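You operate a simulated robot arm through the tools that you are given. There is no shell and no other tool. Be economical: measure what you need, move in short steps, check, and stop when the job is done.

Carry out the task below with a simulated two-armed robot. There is one attempt and no reset: what you move stays moved.

JOB
Wipe the hot plate's stain off and heat the orange tray's food there.
Fine: wipe first with the purple cloth and put it back; then tray on, dial on High before you switch on; wait till steam rises from the bun; let nothing fall. What is to be rubbed or washed off counts as gone when no trace of it is left.

Only the result counts: the job must be done as asked and must still hold three seconds after the hand-in. Knocking over, shifting, dropping, spilling or breaking anything else fails it. Flat cloth is picked up by pressing the open fingertips on it (5 to 10 N) and closing them slowly along it; thin cloth reads only 2 to 8 mm in the jaws.

ROBOT AND FRAMES
Two 6-joint arms with two-finger parallel grippers on one trunk, on a base that drives. Base frame: it is fixed to the floor where the robot stands at the start and does not move with it; the origin is under the middle of the robot, x ahead of it, y to its left, z up; the surface under the hand at the start is at about z = 83.5. Units: cm, degrees, N and s.
The left shoulder is at the start at [6, 18.7, 112.2], the right one opposite. With the tool pointing down near the work surface each hand reaches from about 26 to 62 cm from the robot's upright axis, wherever it stands, measured 20 degrees to its own side. Places, roughly: hot plate dial [30, -30, 70]; hot plate switch [40, -20, 70]; orange cloth (7x10x5 cm) [50, 10, 30]; orange tray (41x29x9 cm) [60, 70, 80]; pink plate (15x15x5 cm) [50, -10, 30]; purple cloth (7x10x5 cm) [50, 10, 80]; stain on the hot plate [60, -20, 80]; top of the black hot plate [60, -20, 80]; yellow plate (15x15x11 cm) [50, -30, 30]. Payload 1.57 kg a hand.
The TCP of each hand is the grasp point between the finger pads, 3 cm short of the fingertips. In the tool frame z runs along the fingers and y along their closing line. The gripper opens to 11 cm. The fingers are 2.4 cm wide and 1.2 cm thick; the gripper's body (4.8 by 11.2 cm) begins 7.8 cm behind the TCP.
Orientation is that of the tool frame in the base frame, as [roll, pitch, yaw] about the fixed x, y, z axes, in that order (R = Rz(yaw) Ry(pitch) Rx(roll)). With the fingers straight down and closing along the base's y, the tool's x points along the base's -x, its y along +y and its z along -z.

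CONTROLS
- The arms move only by the tool step_arm. It takes "left_steps", "right_steps" or both (then of equal length, played together; a hand with none holds still); each is a list of rows, each an object (a shift or turn left out is 0, a gripper value left out holds the last) with "translation": the shift along the tool's x, y, z in cm, a list of three; "turn": the turn, a rotation vector about the tool's x, y, z in degrees, a list of three; "gripper": the opening, from 0 (shut) to 1 (fully open). In form: [{"translation": [x, y, z], "turn": [wx, wy, wz], "gripper": gripper}, ...]. A call has 1 to 10 rows; each row shifts and turns the commanded pose from where the row before left it, along the tool's axes as they then stand. Each row takes 0.2 s and may step no farther than 5 cm and 8.6 degrees from the row before; otherwise, or with a gripper value out of range, the whole call is refused. A pose out of reach is approached as far as the arm can. The call stops where the force on the tool passes 40 N (or 10 N more than at its start, if that is more) or the arm is blocked; 0.2 s more then pass. Each finger travels about 15.3 cm/s and halts on what it meets, pressing with about 28 N; the grip force reading is that of the motor and also rises with nothing between the fingers. The clock runs only during rows and for 0.2 s after the last one: add rows that do not move to give the fingers time. It gives the time, the measured TCP pose, the force on the tool (base axes), the opening and the grip force at its end, in the units of the frame above (readings bear some noise), with the torque about the TCP (base axes, N m) and any sound that the robot's microphone picked up.
- Cameras (640 x 400 px; columns grow to the right, rows downward): "scene" is now at [1.12, -0.5, 165.28]; the picture's right is [-0.05, -1.00, -0.00], its down [-0.83, 0.04, -0.55] and it looks along [0.55, -0.03, -0.83] (base axes); focal length 295 px, centre (320, 200). "left" rides on the left gripper at [7, -1.6, -14.1] in its tool frame; the picture's right is [0.23, 0.97, 0.00], its down [-0.86, 0.20, -0.48] and it looks along [-0.47, 0.11, 0.88] (tool axes); focal length 222 px, centre (320, 200). "right" rides on the right gripper at [7, 1.6, -14.1] in its tool frame; the picture's right is [-0.23, 0.97, 0.00], its down [-0.86, -0.20, -0.48] and it looks along [-0.47, -0.11, 0.88] (tool axes); focal length 222 px, centre (320, 200). There is no depth. A picture from a camera that has moved, and an enlarged one, comes with that camera's place and axes in the base frame and with its lens.
- snapshot(camera): a new picture of that camera. The clock stands still meanwhile.
- slide_trunk(by): slides the trunk up (or, below 0, down) by that many cm; the arms and the scene camera ride with it, the base frame stays. It gives what a move gives, with no picture.
- drive_base(legs): drives the robot by 1 to 6 legs, each [ahead, left, turn to the left] in cm, cm and degrees, along the robot's own axes; the way and the turn of a leg run together, so that a leg with both is an arc; at most 150 cm and 180 degrees a leg. The arms and the cameras ride along, it lands a little off, and it stops where it bumps. It gives what a move gives.
- head_to(pan, tilt): turns the head with the scene camera to pan (to the left, within 86 degrees either way) and tilt (down, from -29 to 69), counted from straight ahead of the robot. It gives what a move gives.
- zoom(camera, box): a new picture of the part [left, top, right, bottom] of that camera's present view, enlarged. The clock stands still meanwhile.
- close_job(): hands the job in; it is judged then, once.

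Work in short steps. Places have to be worked out from the pictures, the camera data and where the tool is seen: move nearer, look again, correct. Check each grasp and each placing, and mend what went wrong. You have 120 turns and 88 pictures in all, those below and enlarged ones among them. Open the grippers and draw the arms clear of the work before you hand the job in, unless the task says otherwise; then end with one line.

The tools are called as name(argument=value, ...) on one line, values as JSON. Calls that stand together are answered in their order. step_arm: Moves the arms, as the interface text tells. Its arguments: {"type":"object","properties":{"left_steps":{"type":"array"},"right_steps":{"type":"array"}},"required":[]} The other tools are called the same way: slide_trunk (by) slides the trunk up or down; drive_base (legs) drives the base; head_to (pan, tilt) turns the head that bears the scene camera; snapshot (camera) takes a picture; zoom (camera, box) takes an enlarged picture of a part of a camera's view; close_job () hands the job in.

At the start:

```text
t: 0.0
left_tool_pos: [46.4, 5.41, 116.23]
left_tool_rot: [-179.9, 0.0, 180.0]
left_ft_force: [0.0, -0.4, 0.2]
left_ft_torque: [0.01, -0.03, 0.01]
left_gripper_width: 10.99
left_grasp_force: 0.1
right_tool_pos: [46.98, -30.76, 115.18]
right_tool_rot: [-179.9, 0.0, 179.9]
right_ft_force: [0.5, 0.0, -0.6]
right_ft_torque: [-0.01, 0.03, -0.02]
right_gripper_width: 10.98
right_grasp_force: 0.1
trunk travel left (down, up): [-75.0, 24.0]
robot x, y, heading: [-0.3, -0.21, -0.1]
head pan, tilt: [-2.8, 56.6]
```

scene: 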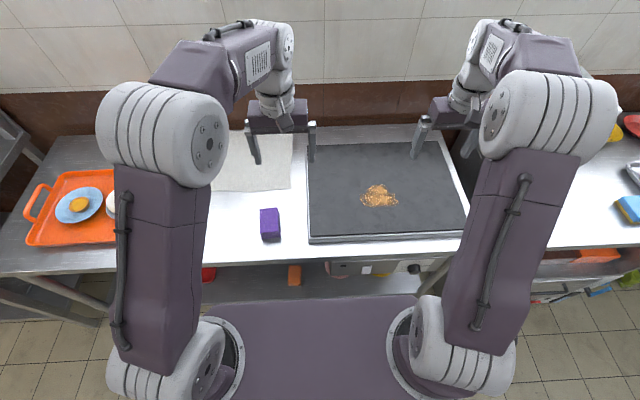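
right: 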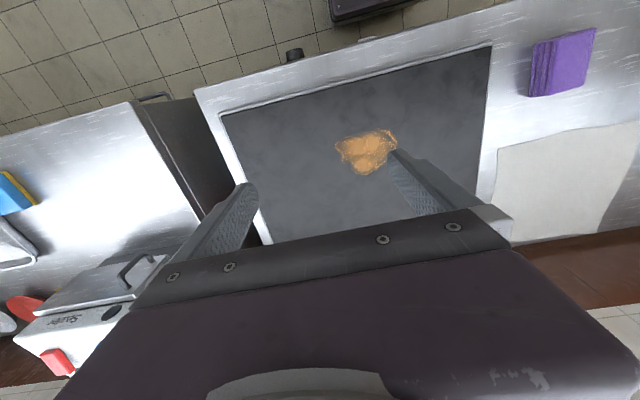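
left: 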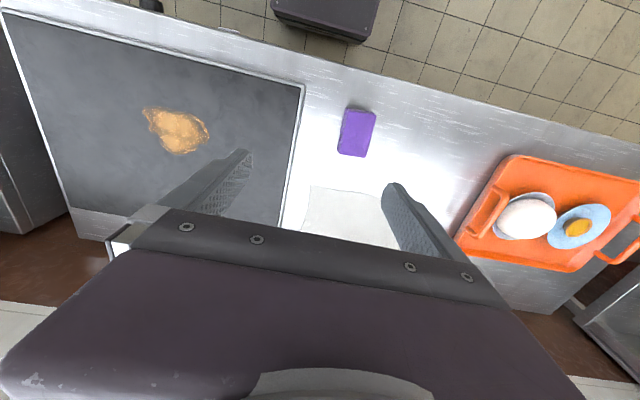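

I begin with a close look at the cloth, tray and hot plate front to plan the grasps.

zoom(camera="scene", box=[220, 120, 480, 290])

zoom(camera="left", box=[300, 60, 640, 280])

```text
2.35 times, centred on (350, 205) of scene
camera zoom: at [1.12, -0.5, 165.28], right [-0.05, -1.0, 0.0], down [-0.83, 0.04, -0.55], along [0.55, -0.03, -0.83], focal length 694 px, centre (249, 188)
```

zoom: 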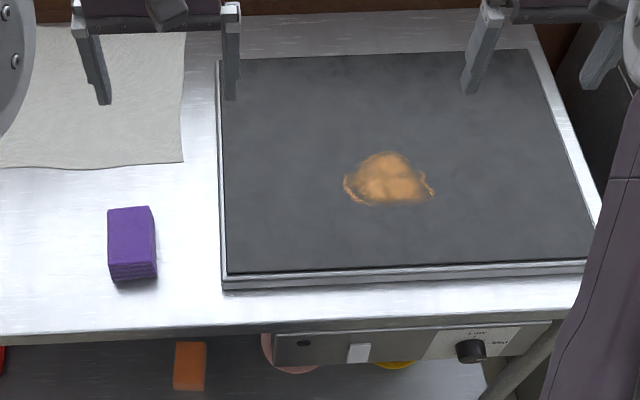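

```text
1.82 times, centred on (470, 170) of left
camera zoom: at [39.54, 3.81, 130.37], right [-0.23, 0.97, 0.0], down [0.86, 0.2, 0.48], along [0.47, 0.11, -0.88], focal length 404 px, centre (47, 254)
```

zoom: 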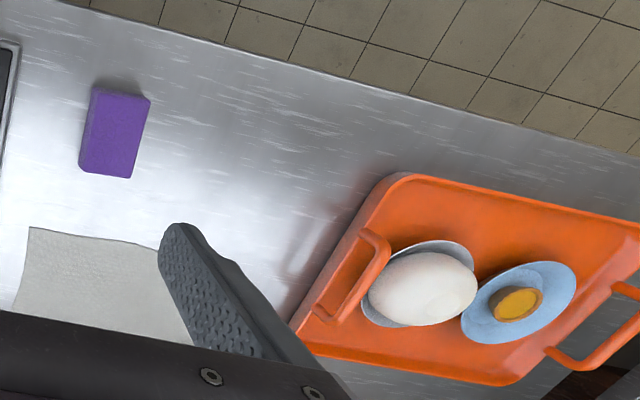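

The cloth is a block about 6 x 8 cm centred near (45.8, 12.2), with its top near z 88. The right arm can reach both the cloth and the stain, so I move the left arm away and bring the right hand above the cloth.

step_arm(left_steps=[{"translation": [0, 5, 0]}, {"translation": [0, 5, 0]}, {"translation": [0, 5, 0]}, {"translation": [0, 5, 0]}, {"translation": [0, 5, 0]}, {"translation": [0, 3, 0]}, {}, {}, {}, {}], right_steps=[{"translation": [0.5, 4.5, 0], "gripper": 1}, {"translation": [0.5, 4.5, 0]}, {"translation": [0, 4.5, 0]}, {"translation": [0, 4.5, 0]}, {"translation": [0, 4.5, 0]}, {"translation": [0, 4.5, 0]}, {"translation": [0, 4.5, 0]}, {"translation": [0, 4.5, 0]}, {"translation": [0, 4.0, 0]}, {"translation": [0, 3, 3]}])

```text
t: 2.2
left_tool_pos: [46.54, 33.55, 116.26]
left_tool_rot: [-179.8, -0.1, 179.9]
left_ft_force: [0.0, 0.0, -0.7]
left_ft_torque: [0.02, 0.02, 0.01]
left_gripper_width: 11.01
left_grasp_force: 0.0
right_tool_pos: [46.05, 12.47, 112.01]
right_tool_rot: [-179.9, 0.0, 179.9]
right_ft_force: [0.1, 0.5, -0.4]
right_ft_torque: [0.01, 0.01, -0.01]
right_gripper_width: 10.99
right_grasp_force: 0.1
trunk travel left (down, up): [-75.0, 24.0]
robot x, y, heading: [-0.23, -0.14, 0.2]
head pan, tilt: [-2.8, 56.6]
```

The right hand reads (46.05, 12.5, 112). I lower it to z about 96 and look with the right camera.

step_arm(right_steps=[{"translation": [0, 0, 4]}, {"translation": [0, 0, 4]}, {"translation": [0, 0, 4]}, {"translation": [0, 0, 4]}, {}])

snapshot(camera="right")

snapshot(camera="scene")

```text
t: 3.4
left_tool_pos: [46.3, 33.38, 116.23]
left_tool_rot: [-180.0, 0.0, 179.8]
left_ft_force: [0.5, 0.5, -0.5]
left_ft_torque: [0.0, 0.0, 0.0]
left_gripper_width: 10.99
left_grasp_force: 0.1
right_tool_pos: [45.78, 12.37, 96.02]
right_tool_rot: [-179.9, 0.0, 180.0]
right_ft_force: [-0.4, -0.2, 0.6]
right_ft_torque: [-0.01, 0.0, -0.01]
right_gripper_width: 10.99
right_grasp_force: 0.0
trunk travel left (down, up): [-75.0, 24.0]
robot x, y, heading: [0.17, -0.18, -0.0]
head pan, tilt: [-2.8, 56.6]
```

```text
82 pictures are left
camera right: at [38.84, 13.9, 110.16], right [0.23, 0.97, 0.0], down [0.86, -0.2, 0.48], along [0.47, -0.11, -0.88], focal length 222 px, centre (320, 200)
```

right: 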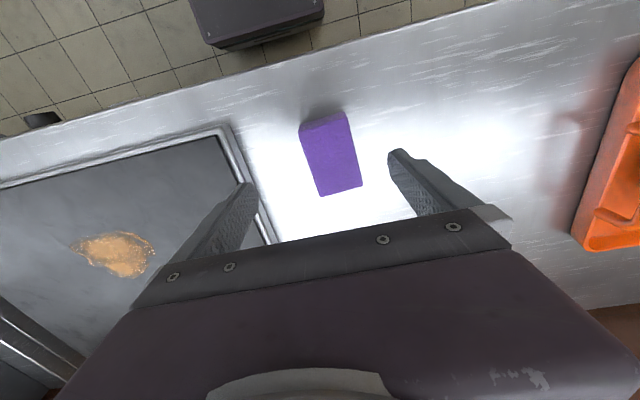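

```text
81 pictures are left
camera scene: at [1.09, -0.48, 165.28], right [-0.05, -1.0, 0.0], down [-0.83, 0.04, -0.55], along [0.55, -0.03, -0.83], focal length 295 px, centre (320, 200)
```

scene: 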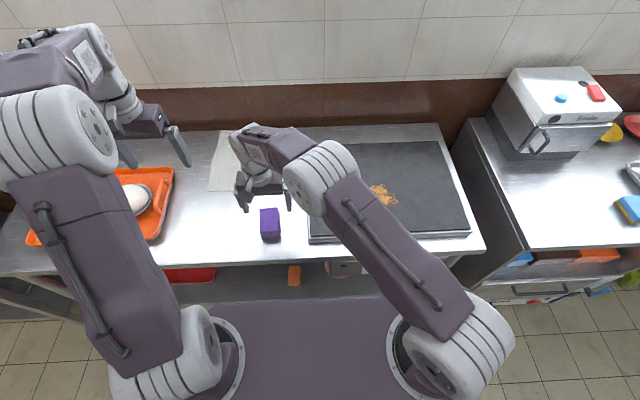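

The cloth's middle is at about (46, 13), within 0.7 cm. I shift 0.6 cm left, lower to z about 88 and close slowly.

step_arm(right_steps=[{"translation": [-0.2, 0.6, 2]}, {"translation": [0, 0, 2]}, {"translation": [0, 0, 2]}, {"translation": [0, 0, 2]}, {}])

snapshot(camera="right")

zoom(camera="scene", box=[220, 160, 340, 260])

```text
t: 4.6
left_tool_pos: [46.43, 33.55, 116.3]
left_tool_rot: [-180.0, 0.0, 179.9]
left_ft_force: [-0.9, 1.0, -0.2]
left_ft_torque: [0.03, 0.01, -0.04]
left_gripper_width: 10.98
left_grasp_force: 0.1
right_tool_pos: [46.14, 12.66, 88.15]
right_tool_rot: [-180.0, 0.0, 180.0]
right_ft_force: [0.9, -0.3, 0.3]
right_ft_torque: [0.01, -0.02, 0.01]
right_gripper_width: 11.01
right_grasp_force: 0.1
trunk travel left (down, up): [-75.0, 24.0]
robot x, y, heading: [0.08, 0.13, 0.1]
head pan, tilt: [-2.8, 56.6]
```

```text
80 pictures are left
camera right: at [39.01, 14.28, 102.24], right [0.23, 0.97, 0.0], down [0.85, -0.2, 0.48], along [0.47, -0.11, -0.88], focal length 222 px, centre (320, 200)
```

right: 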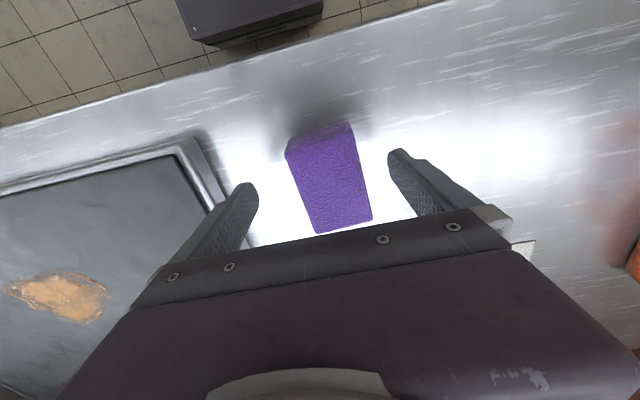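

```text
4.00 times, centred on (280, 210) of scene
camera zoom: at [1.09, -0.49, 165.28], right [-0.05, -1.0, 0.0], down [-0.83, 0.04, -0.55], along [0.55, -0.03, -0.83], focal length 1181 px, centre (480, 160)
```

zoom: 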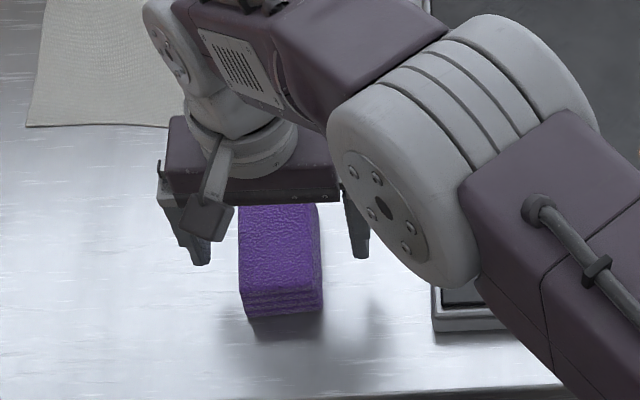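

The cloth sits between the fingers. I close gradually and check the grip.

step_arm(right_steps=[{"gripper": 0.8}, {"gripper": 0.65}, {"gripper": 0.5}, {"gripper": 0.4}, {"gripper": 0.3}, {"gripper": 0.2}, {"gripper": 0.1}, {"gripper": 0}, {}, {}])

```text
t: 6.8
left_tool_pos: [46.31, 33.47, 116.26]
left_tool_rot: [180.0, 0.0, 179.9]
left_ft_force: [-0.3, 0.6, -0.5]
left_ft_torque: [0.0, 0.02, 0.0]
left_gripper_width: 11.02
left_grasp_force: 0.0
right_tool_pos: [46.22, 12.83, 88.03]
right_tool_rot: [-180.0, 0.0, -180.0]
right_ft_force: [-0.7, 0.1, 0.2]
right_ft_torque: [-0.01, 0.03, -0.02]
right_gripper_width: 0.02
right_grasp_force: 21.2
trunk travel left (down, up): [-75.0, 24.0]
robot x, y, heading: [-0.14, 0.14, 0.4]
head pan, tilt: [-2.8, 56.6]
```

The jaws closed completely with nothing in them, so the cloth must sit lower than the fingertips or elsewhere. I look.

snapshot(camera="right")

zoom(camera="scene", box=[220, 160, 340, 260])

```text
78 pictures are left
camera right: at [39.02, 14.29, 102.26], right [0.23, 0.97, 0.0], down [0.86, -0.2, 0.48], along [0.47, -0.11, -0.88], focal length 222 px, centre (320, 200)
```

right: 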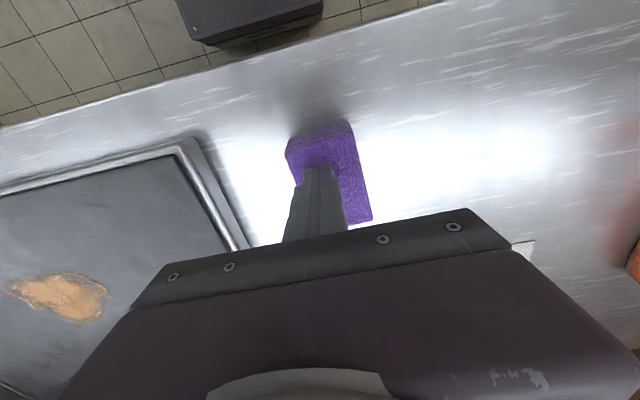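

```text
4.00 times, centred on (280, 210) of scene
camera zoom: at [1.12, -0.48, 165.28], right [-0.05, -1.0, 0.0], down [-0.83, 0.04, -0.55], along [0.55, -0.03, -0.83], focal length 1181 px, centre (480, 160)
```

zoom: 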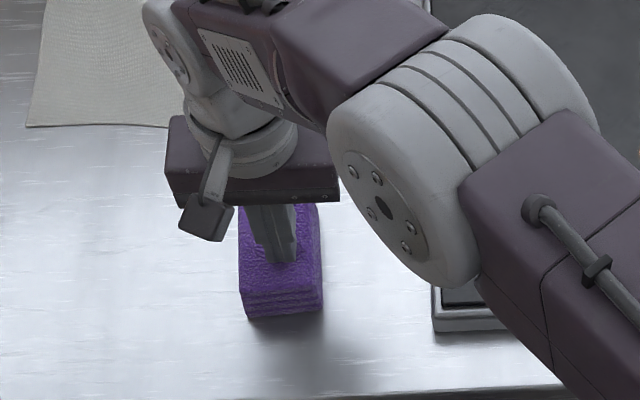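

The top of the cloth is apparently below z 85 (the table is lower than assumed). I reopen, go down 2.5 cm in small steps watching force, and view.

step_arm(right_steps=[{"gripper": 0.5}, {"gripper": 1}, {}, {}, {"translation": [0, 0, 0.6]}, {"translation": [0, 0, 0.6]}, {"translation": [0, 0, 0.6]}, {"translation": [0, 0, 0.6]}, {}])

snapshot(camera="right")

```text
t: 8.8
left_tool_pos: [46.41, 33.48, 116.23]
left_tool_rot: [179.9, 0.0, 179.9]
left_ft_force: [0.7, 0.5, -0.4]
left_ft_torque: [-0.03, 0.0, -0.02]
left_gripper_width: 10.99
left_grasp_force: 0.0
right_tool_pos: [46.28, 12.86, 85.82]
right_tool_rot: [-180.0, 0.0, 180.0]
right_ft_force: [-0.6, 0.1, -0.2]
right_ft_torque: [0.0, 0.0, 0.0]
right_gripper_width: 10.95
right_grasp_force: 0.0
trunk travel left (down, up): [-75.0, 24.0]
robot x, y, heading: [0.14, 0.31, 0.1]
head pan, tilt: [-2.8, 56.6]
```

```text
76 pictures are left
camera right: at [39.16, 14.41, 99.99], right [0.23, 0.97, 0.0], down [0.85, -0.2, 0.48], along [0.47, -0.11, -0.88], focal length 222 px, centre (320, 200)
```

right: 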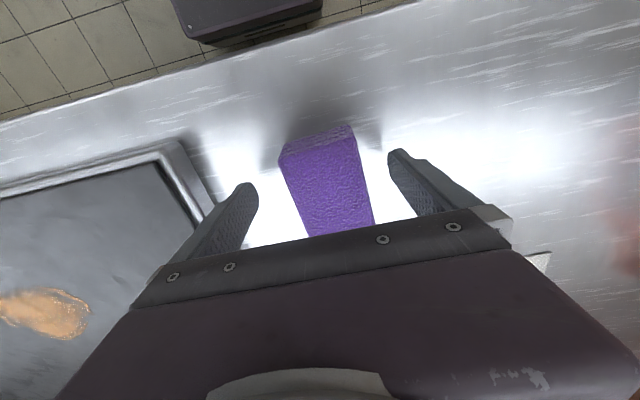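

The tips are at z 82.8 with no contact. I try closing here.

step_arm(right_steps=[{"gripper": 0.8}, {"gripper": 0.65}, {"gripper": 0.55}, {"gripper": 0.5}, {"gripper": 0.45}, {"gripper": 0.4}, {"gripper": 0.3}, {"gripper": 0.2}, {}, {}])

snapshot(camera="right")

```text
t: 11.0
left_tool_pos: [46.37, 33.55, 116.19]
left_tool_rot: [-179.9, 0.0, 179.8]
left_ft_force: [0.3, -1.3, 0.5]
left_ft_torque: [0.02, -0.01, 0.0]
left_gripper_width: 11.01
left_grasp_force: 0.0
right_tool_pos: [46.17, 12.74, 85.88]
right_tool_rot: [179.9, 0.0, -180.0]
right_ft_force: [-0.3, -0.8, 1.1]
right_ft_torque: [0.03, -0.02, 0.04]
right_gripper_width: 6.26
right_grasp_force: 28.1
trunk travel left (down, up): [-75.0, 24.0]
robot x, y, heading: [0.13, 0.4, -0.2]
head pan, tilt: [-2.8, 56.6]
```

```text
75 pictures are left
camera right: at [39.15, 14.41, 99.99], right [0.23, 0.97, 0.0], down [0.86, -0.2, 0.48], along [0.47, -0.11, -0.88], focal length 222 px, centre (320, 200)
```

right: 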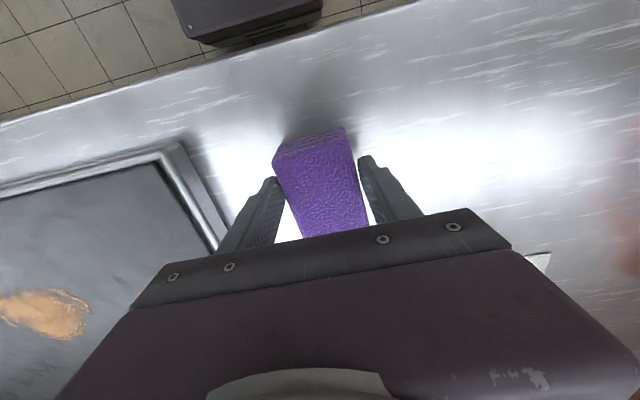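

The cloth is gripped (width 6.3). I lift it and carry it over the stain.

step_arm(right_steps=[{"translation": [0, 0, -3]}, {"translation": [0, 0, -4]}, {"translation": [0, 0, -4]}, {"translation": [-1, -4.5, 0]}, {"translation": [-1.5, -4.5, 0]}, {"translation": [-1.5, -4.5, 0]}, {"translation": [-1.5, -4.5, 0]}, {"translation": [-1.5, -4.5, 0]}, {"translation": [-1.5, -4.5, 0]}, {"translation": [-1, -4.5, 0]}])

step_arm(right_steps=[{"translation": [0, -4.5, 0]}, {}])

snapshot(camera="right")

snapshot(camera="scene")

```text
t: 13.2
left_tool_pos: [46.32, 33.3, 116.32]
left_tool_rot: [179.9, 0.0, 179.9]
left_ft_force: [0.2, -0.6, 0.8]
left_ft_torque: [0.02, -0.01, 0.0]
left_gripper_width: 11.01
left_grasp_force: 0.0
right_tool_pos: [55.94, -19.04, 96.66]
right_tool_rot: [179.9, -0.1, -180.0]
right_ft_force: [-1.0, -0.3, -0.4]
right_ft_torque: [0.05, -0.02, 0.03]
right_gripper_width: 2.2
right_grasp_force: 0.1
trunk travel left (down, up): [-75.0, 24.0]
robot x, y, heading: [0.18, -0.3, -0.0]
head pan, tilt: [-2.8, 56.6]
```

```text
t: 13.8
left_tool_pos: [46.31, 33.29, 116.34]
left_tool_rot: [180.0, -0.1, 179.9]
left_ft_force: [-0.1, 0.6, -0.1]
left_ft_torque: [0.0, 0.0, 0.0]
left_gripper_width: 10.97
left_grasp_force: 0.0
right_tool_pos: [55.9, -23.39, 96.73]
right_tool_rot: [-180.0, 0.0, -179.9]
right_ft_force: [0.5, 0.2, -0.1]
right_ft_torque: [-0.05, 0.02, 0.01]
right_gripper_width: 2.2
right_grasp_force: 0.1
trunk travel left (down, up): [-75.0, 24.0]
robot x, y, heading: [-0.11, 0.36, -0.3]
head pan, tilt: [-2.8, 56.6]
```

```text
74 pictures are left
camera right: at [48.88, -21.78, 110.93], right [0.23, 0.97, 0.0], down [0.86, -0.2, 0.48], along [0.47, -0.11, -0.88], focal length 222 px, centre (320, 200)
```

right: 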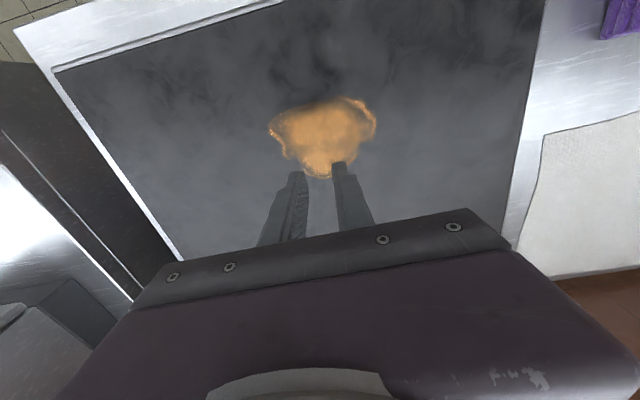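

```text
73 pictures are left
camera scene: at [1.13, -0.48, 165.28], right [-0.05, -1.0, 0.0], down [-0.83, 0.04, -0.55], along [0.55, -0.03, -0.83], focal length 295 px, centre (320, 200)
```

scene: 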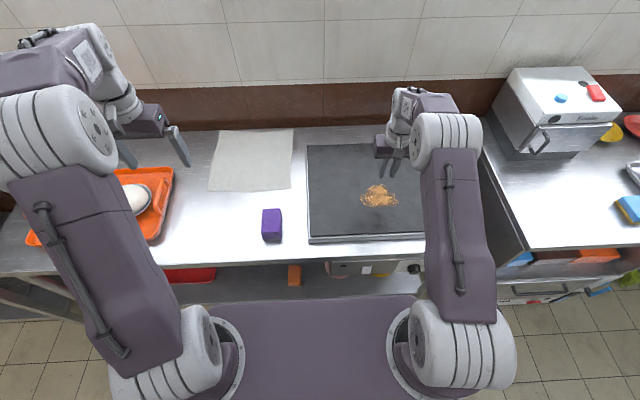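

The cloth slipped out as I lifted (gripper at its commanded 2.2) and stayed in place. The grip was too shallow, so I go back and grasp deeper.

step_arm(right_steps=[{"translation": [1, 4.5, 0], "gripper": 1}, {"translation": [1.5, 4.5, 0]}, {"translation": [1.5, 4.5, 0]}, {"translation": [1.5, 4.5, 0]}, {"translation": [1.5, 4.5, 0]}, {"translation": [1.5, 4.5, 0]}, {"translation": [1, 4.5, 0]}, {"translation": [0.5, 4.7, 0]}, {"translation": [0, 0, 2]}, {}])

snapshot(camera="right")

```text
t: 16.0
left_tool_pos: [46.37, 33.54, 116.28]
left_tool_rot: [180.0, 0.0, 179.9]
left_ft_force: [0.0, 0.7, 0.8]
left_ft_torque: [0.01, 0.0, 0.0]
left_gripper_width: 10.98
left_grasp_force: 0.2
right_tool_pos: [45.85, 13.11, 94.75]
right_tool_rot: [179.9, -0.1, -180.0]
right_ft_force: [0.6, -0.2, -0.7]
right_ft_torque: [-0.06, -0.01, 0.01]
right_gripper_width: 10.99
right_grasp_force: 0.2
trunk travel left (down, up): [-75.0, 24.0]
robot x, y, heading: [0.37, -0.32, 0.0]
head pan, tilt: [-2.8, 56.6]
```

```text
72 pictures are left
camera right: at [38.67, 14.61, 108.89], right [0.23, 0.97, 0.0], down [0.86, -0.2, 0.48], along [0.47, -0.11, -0.88], focal length 222 px, centre (320, 200)
```

right: 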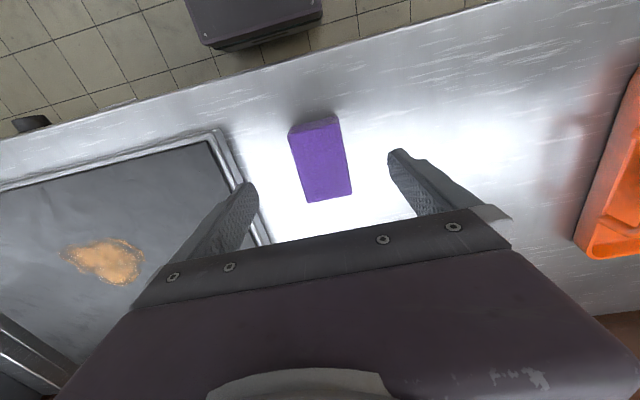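

The cloth is at about (46.5, 12.8), still centred. I descend deeper than before, with slow steps at the end.

step_arm(right_steps=[{"translation": [-0.5, -0.3, 3]}, {"translation": [0, 0, 3]}, {"translation": [0, 0, 2.5]}, {"translation": [0, 0, 0.5]}, {"translation": [0, 0, 0.5]}, {"translation": [0, 0, 0.5]}, {"translation": [0, 0, 0.4]}, {}])

```text
t: 17.8
left_tool_pos: [46.43, 33.58, 116.32]
left_tool_rot: [179.9, 0.0, 179.9]
left_ft_force: [-0.2, -0.3, -0.1]
left_ft_torque: [-0.02, -0.03, 0.0]
left_gripper_width: 11.01
left_grasp_force: 0.0
right_tool_pos: [46.26, 12.77, 84.37]
right_tool_rot: [-179.9, 0.0, 180.0]
right_ft_force: [-0.1, -0.3, -0.6]
right_ft_torque: [0.0, 0.0, -0.01]
right_gripper_width: 11.0
right_grasp_force: 0.0
trunk travel left (down, up): [-75.0, 24.0]
robot x, y, heading: [-0.23, -0.14, 0.1]
head pan, tilt: [-2.8, 56.6]
```

There is no contact yet at tip z 81.4. I close here and look at the side from the scene camera.

step_arm(right_steps=[{"gripper": 0.8}, {"gripper": 0.65}, {"gripper": 0.55}, {"gripper": 0.45}, {"gripper": 0.3}, {"gripper": 0.1}, {"gripper": 0}, {}, {}])

zoom(camera="scene", box=[220, 160, 340, 260])

```text
t: 19.8
left_tool_pos: [46.43, 33.54, 116.15]
left_tool_rot: [-180.0, 0.1, 179.8]
left_ft_force: [0.1, 0.2, -0.7]
left_ft_torque: [0.03, -0.01, 0.03]
left_gripper_width: 11.0
left_grasp_force: 0.1
right_tool_pos: [46.31, 12.74, 84.26]
right_tool_rot: [-179.9, 0.0, -179.9]
right_ft_force: [0.4, 0.0, 0.9]
right_ft_torque: [0.01, 0.0, 0.01]
right_gripper_width: 6.15
right_grasp_force: 28.5
trunk travel left (down, up): [-75.0, 24.0]
robot x, y, heading: [-0.25, 0.01, -0.1]
head pan, tilt: [-2.8, 56.6]
```

```text
4.00 times, centred on (280, 210) of scene
camera zoom: at [1.12, -0.47, 165.28], right [-0.05, -1.0, 0.0], down [-0.83, 0.04, -0.55], along [0.55, -0.03, -0.83], focal length 1181 px, centre (480, 160)
```

zoom: 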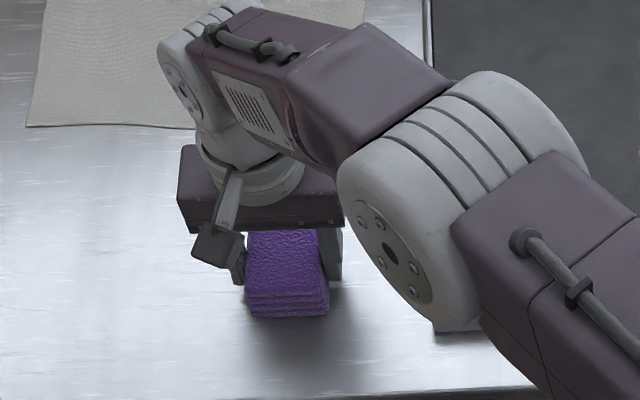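

The grip reads 6.15 cm at 28 N. I lift gently 3 cm and check it holds.

step_arm(right_steps=[{"translation": [0, 0, -1]}, {"translation": [0, 0, -1]}, {"translation": [0, 0, -1]}, {"translation": [0, 0, -2]}, {}])

zoom(camera="scene", box=[220, 160, 340, 260])

```text
t: 21.0
left_tool_pos: [46.44, 33.49, 116.19]
left_tool_rot: [180.0, -0.1, 179.9]
left_ft_force: [-0.7, 0.5, 0.0]
left_ft_torque: [-0.01, 0.01, 0.0]
left_gripper_width: 11.03
left_grasp_force: 0.0
right_tool_pos: [46.35, 12.74, 89.5]
right_tool_rot: [-180.0, 0.1, -180.0]
right_ft_force: [0.1, 0.1, -0.1]
right_ft_torque: [0.03, 0.02, -0.01]
right_gripper_width: 6.14
right_grasp_force: 27.7
trunk travel left (down, up): [-75.0, 24.0]
robot x, y, heading: [-0.25, 0.08, 0.1]
head pan, tilt: [-2.8, 56.6]
```

```text
4.00 times, centred on (280, 210) of scene
camera zoom: at [1.15, -0.47, 165.28], right [-0.05, -1.0, 0.0], down [-0.83, 0.04, -0.55], along [0.55, -0.03, -0.83], focal length 1181 px, centre (480, 160)
```

zoom: 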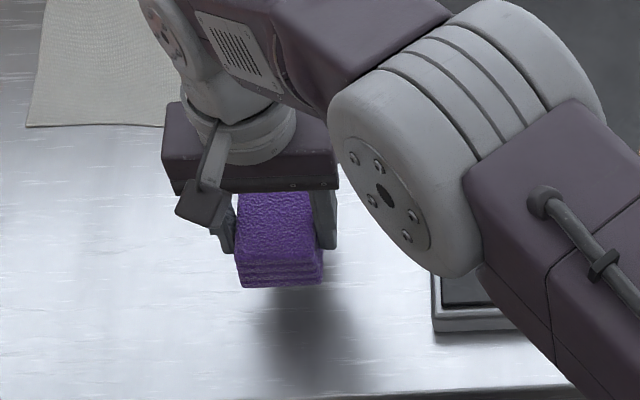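

Held firmly. I lift it to z 95 and carry it to the stain at (55, -23).

step_arm(right_steps=[{"translation": [0, 0, -3]}, {"translation": [0, 0, -3]}, {"translation": [-1, -4, 0]}, {"translation": [-1, -4.5, 0]}, {"translation": [-1, -4.5, 0]}, {"translation": [-1, -4.5, 0]}, {"translation": [-1, -4.5, 0]}, {"translation": [-1, -4.5, 0]}, {"translation": [-1, -4.5, 0]}, {"translation": [-1, -4.5, 0]}])

step_arm(right_steps=[{"translation": [-0.7, 0, 2]}, {"translation": [0, 0, 2]}, {"translation": [0, 0, 1.5]}, {}])

snapshot(camera="right")

```text
t: 23.2
left_tool_pos: [46.41, 33.28, 116.26]
left_tool_rot: [179.9, 0.1, 179.9]
left_ft_force: [-0.3, -0.2, -0.8]
left_ft_torque: [0.03, 0.0, 0.01]
left_gripper_width: 11.02
left_grasp_force: 0.0
right_tool_pos: [54.12, -22.65, 95.36]
right_tool_rot: [179.9, -0.1, 180.0]
right_ft_force: [0.0, 1.0, 0.2]
right_ft_torque: [0.04, 0.04, 0.01]
right_gripper_width: 6.15
right_grasp_force: 27.6
trunk travel left (down, up): [-75.0, 24.0]
robot x, y, heading: [-0.03, -0.26, 0.1]
head pan, tilt: [-2.8, 56.6]
```

```text
t: 24.2
left_tool_pos: [46.34, 33.45, 116.2]
left_tool_rot: [180.0, 0.0, 179.8]
left_ft_force: [0.3, -0.4, -0.6]
left_ft_torque: [0.01, -0.03, -0.02]
left_gripper_width: 11.02
left_grasp_force: 0.0
right_tool_pos: [54.78, -22.66, 89.94]
right_tool_rot: [-180.0, 0.1, 179.9]
right_ft_force: [0.7, -0.1, 0.0]
right_ft_torque: [-0.01, 0.06, 0.0]
right_gripper_width: 6.17
right_grasp_force: 28.3
trunk travel left (down, up): [-75.0, 24.0]
robot x, y, heading: [0.28, 0.04, 0.2]
head pan, tilt: [-2.8, 56.6]
```

```text
69 pictures are left
camera right: at [47.69, -21.1, 104.01], right [0.23, 0.97, 0.0], down [0.86, -0.2, 0.48], along [0.47, -0.11, -0.88], focal length 222 px, centre (320, 200)
```

right: 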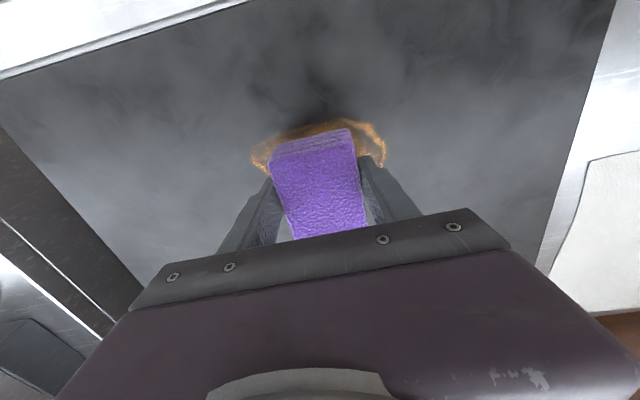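

The cloth is over the stain. I descend slowly to find contact.

step_arm(right_steps=[{"translation": [0, 0, 0.5]}, {"translation": [0, 0, 0.5]}, {"translation": [0, 0, 0.4]}, {"translation": [0, 0, 0.4]}, {}])

```text
t: 25.4
left_tool_pos: [46.35, 33.51, 116.28]
left_tool_rot: [180.0, 0.1, 179.8]
left_ft_force: [-0.7, 0.3, 0.0]
left_ft_torque: [-0.01, 0.0, -0.01]
left_gripper_width: 11.01
left_grasp_force: 0.0
right_tool_pos: [54.98, -22.66, 88.0]
right_tool_rot: [-179.9, 0.0, 180.0]
right_ft_force: [-0.7, -0.3, -0.1]
right_ft_torque: [-0.01, 0.0, 0.03]
right_gripper_width: 6.17
right_grasp_force: 28.0
trunk travel left (down, up): [-75.0, 24.0]
robot x, y, heading: [-0.14, -0.05, -0.1]
head pan, tilt: [-2.8, 56.6]
```

No contact yet at z 88.0, so I continue down.

step_arm(right_steps=[{"translation": [0, 0, 0.4]}, {"translation": [0, 0, 0.3]}, {"translation": [0, 0, 0.3]}, {}])

```text
t: 26.3
left_tool_pos: [46.04, 33.67, 116.36]
left_tool_rot: [-179.8, 0.1, 179.9]
left_ft_force: [0.7, -0.6, 0.4]
left_ft_torque: [0.03, -0.03, -0.02]
left_gripper_width: 10.97
left_grasp_force: 0.1
right_tool_pos: [55.08, -22.68, 87.75]
right_tool_rot: [-179.9, 0.8, -180.0]
right_ft_force: [-7.6, 4.0, 22.3]
right_ft_torque: [0.1, 0.8, 0.01]
right_gripper_width: 6.17
right_grasp_force: 28.3
trunk travel left (down, up): [-75.0, 24.0]
robot x, y, heading: [0.11, 0.08, 0.0]
head pan, tilt: [-2.8, 56.6]
stopped in row 4 (right hand): the force on the tool passed its limit at 42 N (the readings are from after the stop); the commanded pose is now the measured one
```

Contact is at about z 87.9 (22 N now, a little high). I ease off 0.15 cm and rub sideways over the stain.

step_arm(right_steps=[{"translation": [0, 0, -0.2]}, {"translation": [0, -1, 0]}, {"translation": [0, -1, 0]}])

```text
t: 27.1
left_tool_pos: [46.21, 33.61, 116.33]
left_tool_rot: [-179.8, 0.1, 179.9]
left_ft_force: [-0.3, -0.5, 0.0]
left_ft_torque: [0.0, 0.0, 0.01]
left_gripper_width: 11.0
left_grasp_force: 0.0
right_tool_pos: [55.21, -24.67, 87.81]
right_tool_rot: [-179.9, 0.7, -180.0]
right_ft_force: [2.0, 6.7, 13.1]
right_ft_torque: [0.22, -0.28, 0.1]
right_gripper_width: 6.15
right_grasp_force: 28.0
trunk travel left (down, up): [-75.0, 24.0]
robot x, y, heading: [0.1, -0.41, -0.2]
head pan, tilt: [-2.8, 56.6]
```

13 N with friction reads well. I continue rubbing the width of the stain at this height.

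step_arm(right_steps=[{"translation": [0, -2, 0]}, {"translation": [0, -2, 0]}, {"translation": [-1.5, 0, 0]}, {"translation": [0, 2, 0]}, {"translation": [0, 2, 0]}, {"translation": [0, 2, 0]}, {"translation": [0, 2, 0]}, {"translation": [0, 2, 0]}, {"translation": [0, 2, 0]}, {"translation": [1.5, 0, 0]}])

step_arm(right_steps=[{"translation": [1.5, 0, 0]}, {"translation": [1, 0, 0]}, {"translation": [0, -2, 0]}, {"translation": [0, -2, 0]}, {"translation": [0, -2, 0]}, {"translation": [0, -2, 0]}, {"translation": [0, -2, 0]}, {"translation": [0, -2, 0]}, {}])

zoom(camera="scene", box=[300, 120, 480, 250])

snapshot(camera="right")

```text
t: 29.3
left_tool_pos: [46.24, 33.58, 116.18]
left_tool_rot: [-179.8, 0.0, 180.0]
left_ft_force: [-0.6, -0.4, 0.2]
left_ft_torque: [-0.02, 0.0, -0.02]
left_gripper_width: 10.99
left_grasp_force: 0.1
right_tool_pos: [55.37, -16.55, 87.87]
right_tool_rot: [-180.0, 1.1, -180.0]
right_ft_force: [10.7, 0.4, 22.4]
right_ft_torque: [0.01, 0.23, -0.05]
right_gripper_width: 6.13
right_grasp_force: 28.2
trunk travel left (down, up): [-75.0, 24.0]
robot x, y, heading: [0.06, -0.03, 0.1]
head pan, tilt: [-2.8, 56.6]
```

```text
t: 31.3
left_tool_pos: [46.18, 33.66, 116.2]
left_tool_rot: [-179.9, 0.1, -180.0]
left_ft_force: [0.2, 0.1, -1.4]
left_ft_torque: [0.0, 0.0, -0.02]
left_gripper_width: 11.01
left_grasp_force: 0.1
right_tool_pos: [52.62, -28.87, 87.86]
right_tool_rot: [-179.8, 0.6, -179.9]
right_ft_force: [-0.8, 7.8, 17.7]
right_ft_torque: [0.36, 0.06, 0.04]
right_gripper_width: 6.17
right_grasp_force: 27.9
trunk travel left (down, up): [-75.0, 24.0]
robot x, y, heading: [-0.32, -0.09, -0.2]
head pan, tilt: [-2.8, 56.6]
```

```text
3.08 times, centred on (390, 185) of scene
camera zoom: at [0.83, -0.12, 165.28], right [-0.05, -1.0, 0.0], down [-0.83, 0.04, -0.55], along [0.55, -0.03, -0.83], focal length 908 px, centre (105, 246)
```

zoom: 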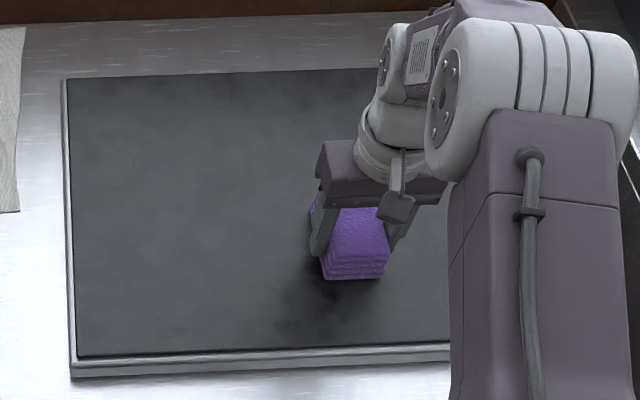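

```text
67 pictures are left
camera right: at [45.31, -27.22, 101.83], right [0.23, 0.97, 0.0], down [0.85, -0.2, 0.49], along [0.48, -0.11, -0.87], focal length 222 px, centre (320, 200)
```

right: 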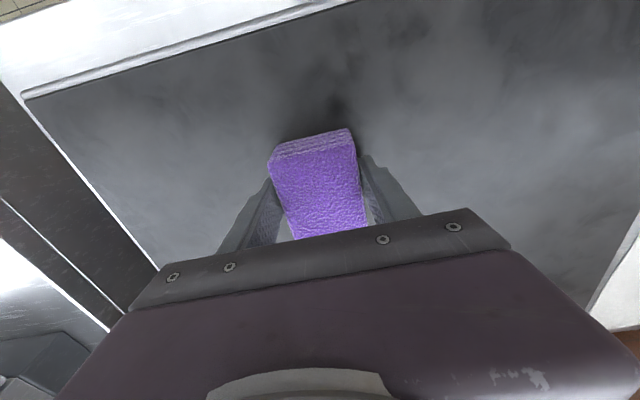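

The stain appears gone. I make one more pass back for faint remains, then lift off to inspect.

step_arm(right_steps=[{"translation": [-2, 0, 0]}, {"translation": [-2, 0, 0]}, {"translation": [-0.5, 2, 0]}, {"translation": [0, 2.5, 0]}, {"translation": [0, 2.5, 0]}, {"translation": [0, 2.5, 0]}, {"translation": [0, 2.5, 0]}, {}, {"translation": [0, 0, -3]}, {"translation": [0, 0, -4]}])

step_arm(right_steps=[{"translation": [0, 4, -1]}, {"translation": [0, 4, 0]}, {"translation": [0, 4, 0]}, {"translation": [0, 4, 0]}, {"translation": [1.5, 4, 0]}, {"translation": [2, 4, 0]}, {"translation": [2.5, 3, 0]}, {"translation": [3, 2, 0]}, {}])

zoom(camera="scene", box=[300, 120, 480, 250])

snapshot(camera="right")

```text
t: 33.5
left_tool_pos: [46.28, 33.64, 116.25]
left_tool_rot: [180.0, 0.0, -180.0]
left_ft_force: [0.1, -0.2, -0.1]
left_ft_torque: [0.02, -0.02, 0.0]
left_gripper_width: 10.99
left_grasp_force: 0.0
right_tool_pos: [57.3, -16.81, 94.61]
right_tool_rot: [-179.9, 0.7, -179.9]
right_ft_force: [-0.4, 0.3, 0.3]
right_ft_torque: [-0.01, 0.0, 0.0]
right_gripper_width: 6.14
right_grasp_force: 28.7
trunk travel left (down, up): [-75.0, 24.0]
robot x, y, heading: [-0.06, -0.13, -0.1]
head pan, tilt: [-2.8, 56.6]
```

```text
t: 35.5
left_tool_pos: [46.41, 33.43, 116.27]
left_tool_rot: [-180.0, -0.1, 179.9]
left_ft_force: [-0.3, -0.8, -0.1]
left_ft_torque: [-0.01, 0.01, -0.01]
left_gripper_width: 10.98
left_grasp_force: 0.1
right_tool_pos: [48.22, 11.98, 95.27]
right_tool_rot: [179.9, 0.6, 179.9]
right_ft_force: [-0.6, 0.5, -0.3]
right_ft_torque: [-0.02, 0.01, 0.0]
right_gripper_width: 6.16
right_grasp_force: 27.8
trunk travel left (down, up): [-75.0, 24.0]
robot x, y, heading: [-0.09, -0.1, 0.2]
head pan, tilt: [-2.8, 56.6]
```

```text
3.08 times, centred on (390, 185) of scene
camera zoom: at [1.21, -0.52, 165.28], right [-0.05, -1.0, 0.0], down [-0.83, 0.04, -0.55], along [0.55, -0.03, -0.83], focal length 908 px, centre (105, 246)
```

zoom: 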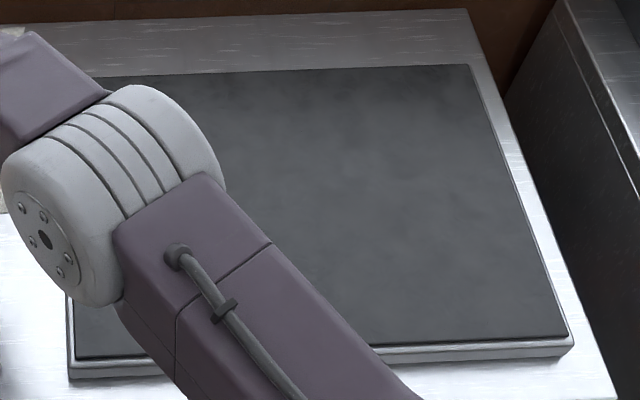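

```text
65 pictures are left
camera right: at [41.08, 13.55, 109.39], right [0.23, 0.97, 0.0], down [0.85, -0.2, 0.49], along [0.48, -0.11, -0.87], focal length 222 px, centre (320, 200)
```

right: 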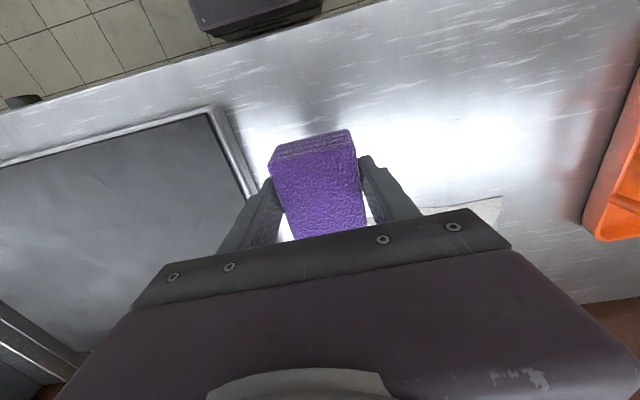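

The plate is clean. I put the cloth back at (46.3, 12.8), descending slowly at the end.

step_arm(right_steps=[{"translation": [1.9, 0.8, 3]}, {"translation": [0, 0, 3]}, {"translation": [0, 0, 2.5]}, {"translation": [0, 0, 1]}, {"translation": [0, 0, 0.5]}, {"translation": [0, 0, 0.3]}, {"translation": [0, 0, 0.3]}, {}])

```text
t: 37.3
left_tool_pos: [46.35, 33.53, 116.26]
left_tool_rot: [-180.0, 0.0, 179.8]
left_ft_force: [0.6, -1.3, 0.1]
left_ft_torque: [-0.01, 0.03, -0.02]
left_gripper_width: 11.0
left_grasp_force: 0.1
right_tool_pos: [46.57, 13.17, 84.98]
right_tool_rot: [-179.9, 0.6, -179.9]
right_ft_force: [-0.7, -0.4, -0.1]
right_ft_torque: [0.0, -0.02, -0.03]
right_gripper_width: 6.17
right_grasp_force: 27.9
trunk travel left (down, up): [-75.0, 24.0]
robot x, y, heading: [0.06, -0.07, -0.0]
head pan, tilt: [-2.8, 56.6]
```

Still above the table by about 0.6 cm. I lower slowly to touch.

step_arm(right_steps=[{"translation": [0.2, -0.3, 0.2]}, {"translation": [0, 0, 0.2]}, {"translation": [0, 0, 0.2]}, {}])

```text
t: 38.3
left_tool_pos: [46.4, 33.36, 116.28]
left_tool_rot: [179.9, 0.1, 180.0]
left_ft_force: [0.4, 0.1, -0.4]
left_ft_torque: [0.0, 0.01, -0.04]
left_gripper_width: 11.0
left_grasp_force: 0.0
right_tool_pos: [46.27, 12.64, 84.32]
right_tool_rot: [-179.9, 0.6, -180.0]
right_ft_force: [-0.3, 0.3, -1.7]
right_ft_torque: [0.03, -0.01, -0.02]
right_gripper_width: 6.16
right_grasp_force: 27.7
trunk travel left (down, up): [-75.0, 24.0]
robot x, y, heading: [-0.09, 0.18, -0.1]
head pan, tilt: [-2.8, 56.6]
```

At the original height. I open, rise, and look.

step_arm(right_steps=[{"gripper": 0.6}, {"gripper": 0.8}, {"gripper": 1}, {}, {}, {"translation": [0, 0, -3]}, {"translation": [0, 0, -4]}, {"translation": [0, 0, -5]}, {"translation": [0, 0, -5]}, {"translation": [0, 0, -5]}])

snapshot(camera="right")

```text
t: 40.5
left_tool_pos: [46.34, 33.4, 116.3]
left_tool_rot: [-180.0, 0.0, 179.9]
left_ft_force: [0.3, 0.4, -0.3]
left_ft_torque: [0.0, -0.04, -0.02]
left_gripper_width: 11.0
left_grasp_force: 0.1
right_tool_pos: [45.86, 12.81, 106.58]
right_tool_rot: [-179.9, 0.5, 180.0]
right_ft_force: [-0.2, 0.1, 0.4]
right_ft_torque: [0.01, -0.03, 0.01]
right_gripper_width: 11.0
right_grasp_force: 0.1
trunk travel left (down, up): [-75.0, 24.0]
robot x, y, heading: [0.4, 0.03, 0.0]
head pan, tilt: [-2.8, 56.6]
```

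```text
64 pictures are left
camera right: at [38.59, 14.33, 120.67], right [0.23, 0.97, 0.0], down [0.85, -0.2, 0.49], along [0.48, -0.11, -0.87], focal length 222 px, centre (320, 200)
```

right: 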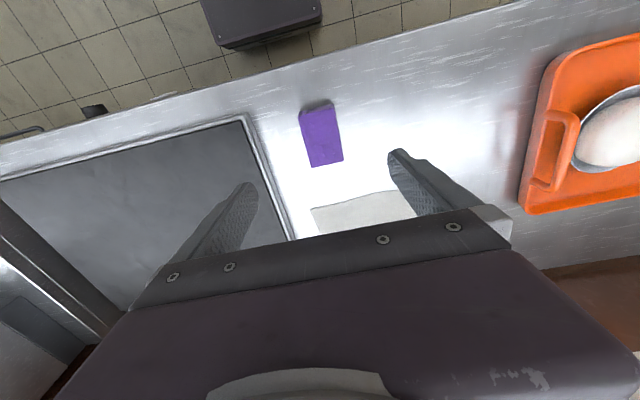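

The cloth is back in place. Next is the tray, whose middle is at about (57, 66.5). I set the hands at y ±20 and drive left 64 cm to face it.

step_arm(left_steps=[{"translation": [0, -4, 0]}, {"translation": [0, -4, 0]}, {"translation": [0, -4, 0]}, {}, {}, {}, {}, {}], right_steps=[{"translation": [0, -4.5, -2]}, {"translation": [0, -4.5, -2]}, {"translation": [0, -4.5, -2]}, {"translation": [0, -4.5, -2]}, {"translation": [0, -4.5, -1]}, {"translation": [0, -4.5, 0]}, {"translation": [0, -4.5, 0]}, {"translation": [0, -2, 0], "turn": [0, 0.5, 0]}])

drive_base(legs=[[0, 64, 0]])

head_to(pan=0, tilt=56.6)

snapshot(camera="scene")

snapshot(camera="right")

snapshot(camera="left")

```text
t: 42.3
left_tool_pos: [46.39, 21.37, 116.27]
left_tool_rot: [-180.0, 0.0, 179.9]
left_ft_force: [-0.4, 0.1, -0.4]
left_ft_torque: [-0.01, 0.02, 0.01]
left_gripper_width: 11.02
left_grasp_force: 0.0
right_tool_pos: [45.86, -20.8, 115.39]
right_tool_rot: [-179.9, 0.1, -179.9]
right_ft_force: [0.6, -0.3, -0.2]
right_ft_torque: [0.02, -0.03, 0.01]
right_gripper_width: 11.0
right_grasp_force: 0.0
trunk travel left (down, up): [-75.0, 24.0]
robot x, y, heading: [-0.05, 0.03, -0.2]
head pan, tilt: [-2.8, 56.6]
```

```text
t: 45.9
left_tool_pos: [46.0, 85.88, 116.32]
left_tool_rot: [-179.9, -0.1, -179.7]
left_ft_force: [0.4, 0.6, -0.7]
left_ft_torque: [-0.03, -0.05, 0.0]
left_gripper_width: 11.01
left_grasp_force: 0.1
right_tool_pos: [45.85, 43.81, 115.36]
right_tool_rot: [180.0, 0.1, -179.6]
right_ft_force: [0.5, 0.3, 0.1]
right_ft_torque: [-0.01, 0.03, 0.0]
right_gripper_width: 10.98
right_grasp_force: 0.1
trunk travel left (down, up): [-75.0, 24.0]
robot x, y, heading: [-0.39, 64.53, 0.4]
head pan, tilt: [-2.8, 56.6]
```

```text
t: 46.6
left_tool_pos: [46.0, 85.94, 116.26]
left_tool_rot: [-180.0, 0.0, -179.8]
left_ft_force: [0.5, 0.2, 0.2]
left_ft_torque: [-0.01, 0.01, 0.01]
left_gripper_width: 11.01
left_grasp_force: 0.1
right_tool_pos: [45.7, 44.01, 115.43]
right_tool_rot: [-179.9, 0.1, -179.5]
right_ft_force: [-0.1, -0.6, -0.2]
right_ft_torque: [-0.01, 0.0, -0.02]
right_gripper_width: 11.0
right_grasp_force: 0.1
trunk travel left (down, up): [-75.0, 24.0]
robot x, y, heading: [-0.01, 64.49, 0.2]
head pan, tilt: [0.0, 56.6]
```

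```text
63 pictures are left
camera scene: at [0.91, 64.26, 165.28], right [0.01, -1.0, 0.0], down [-0.83, -0.01, -0.55], along [0.55, 0.0, -0.83], focal length 295 px, centre (320, 200)
```

scene: 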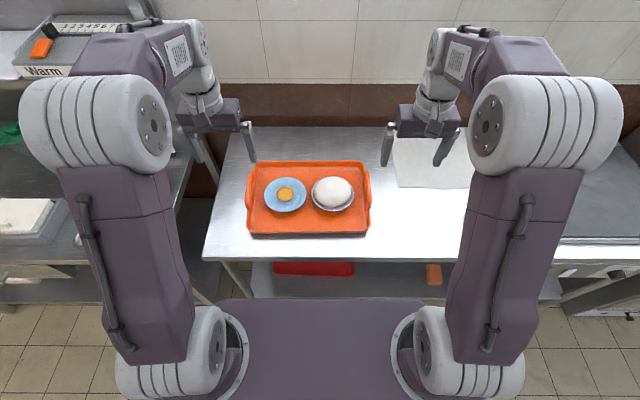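

```text
62 pictures are left
camera right: at [38.63, 45.41, 129.49], right [0.22, 0.98, 0.0], down [0.86, -0.19, 0.48], along [0.47, -0.11, -0.88], focal length 222 px, centre (320, 200)
```

right: 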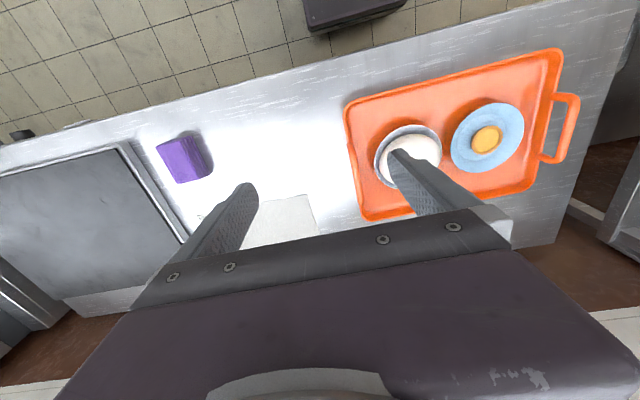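

```text
61 pictures are left
camera left: at [39.06, 84.36, 130.44], right [-0.23, 0.97, 0.0], down [0.85, 0.2, 0.48], along [0.47, 0.11, -0.88], focal length 222 px, centre (320, 200)
```

left: 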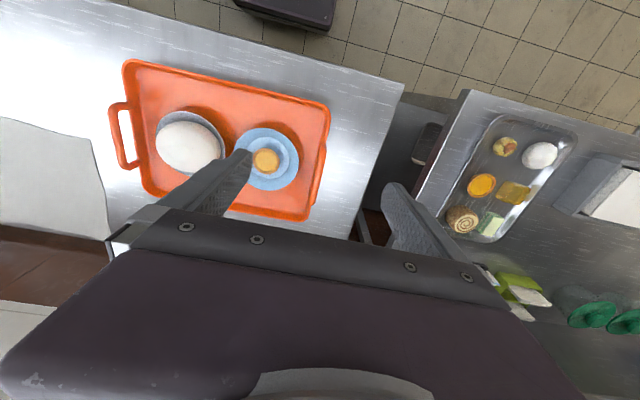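

The tray is fully visible. I zoom on it for the handle geometry.

zoom(camera="scene", box=[230, 145, 390, 245])

zoom(camera="left", box=[80, 30, 360, 230])

zoom(camera="right", box=[330, 30, 610, 230])

```text
4.00 times, centred on (310, 195) of scene
camera zoom: at [0.91, 64.26, 165.28], right [0.01, -1.0, 0.0], down [-0.83, -0.01, -0.55], along [0.55, 0.0, -0.83], focal length 1181 px, centre (360, 220)
```

zoom: 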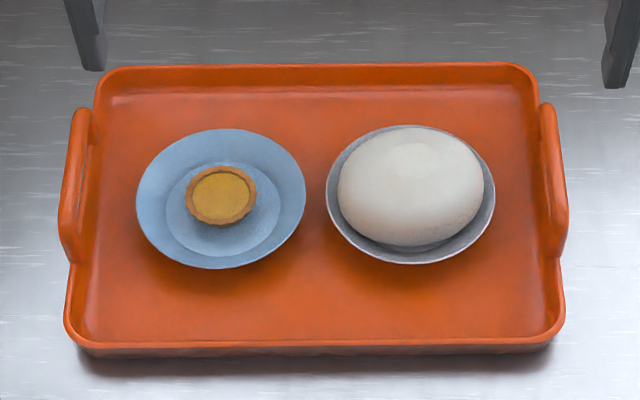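

```text
2.00 times, centred on (220, 130) of left
camera zoom: at [39.06, 84.36, 130.44], right [-0.23, 0.97, 0.0], down [0.85, 0.2, 0.48], along [0.47, 0.11, -0.88], focal length 444 px, centre (520, 340)
```

zoom: 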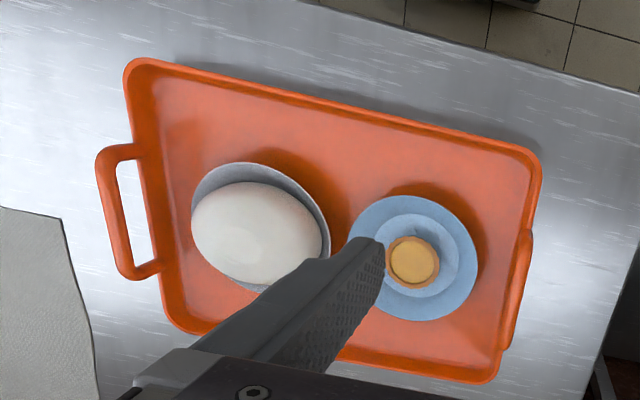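

```text
2.00 times, centred on (470, 130) of right
camera zoom: at [38.63, 45.41, 129.49], right [0.22, 0.98, 0.0], down [0.86, -0.19, 0.48], along [0.47, -0.11, -0.88], focal length 444 px, centre (20, 340)
```

zoom: 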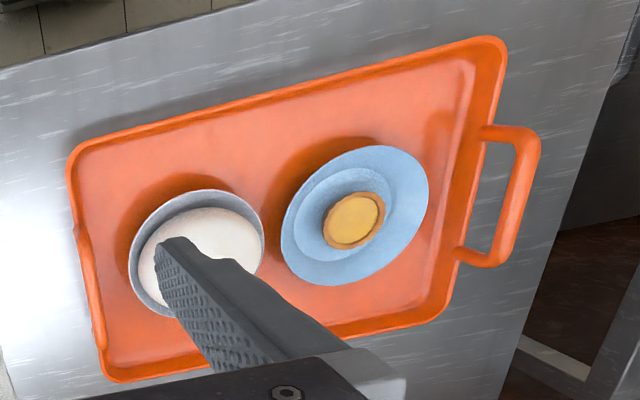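

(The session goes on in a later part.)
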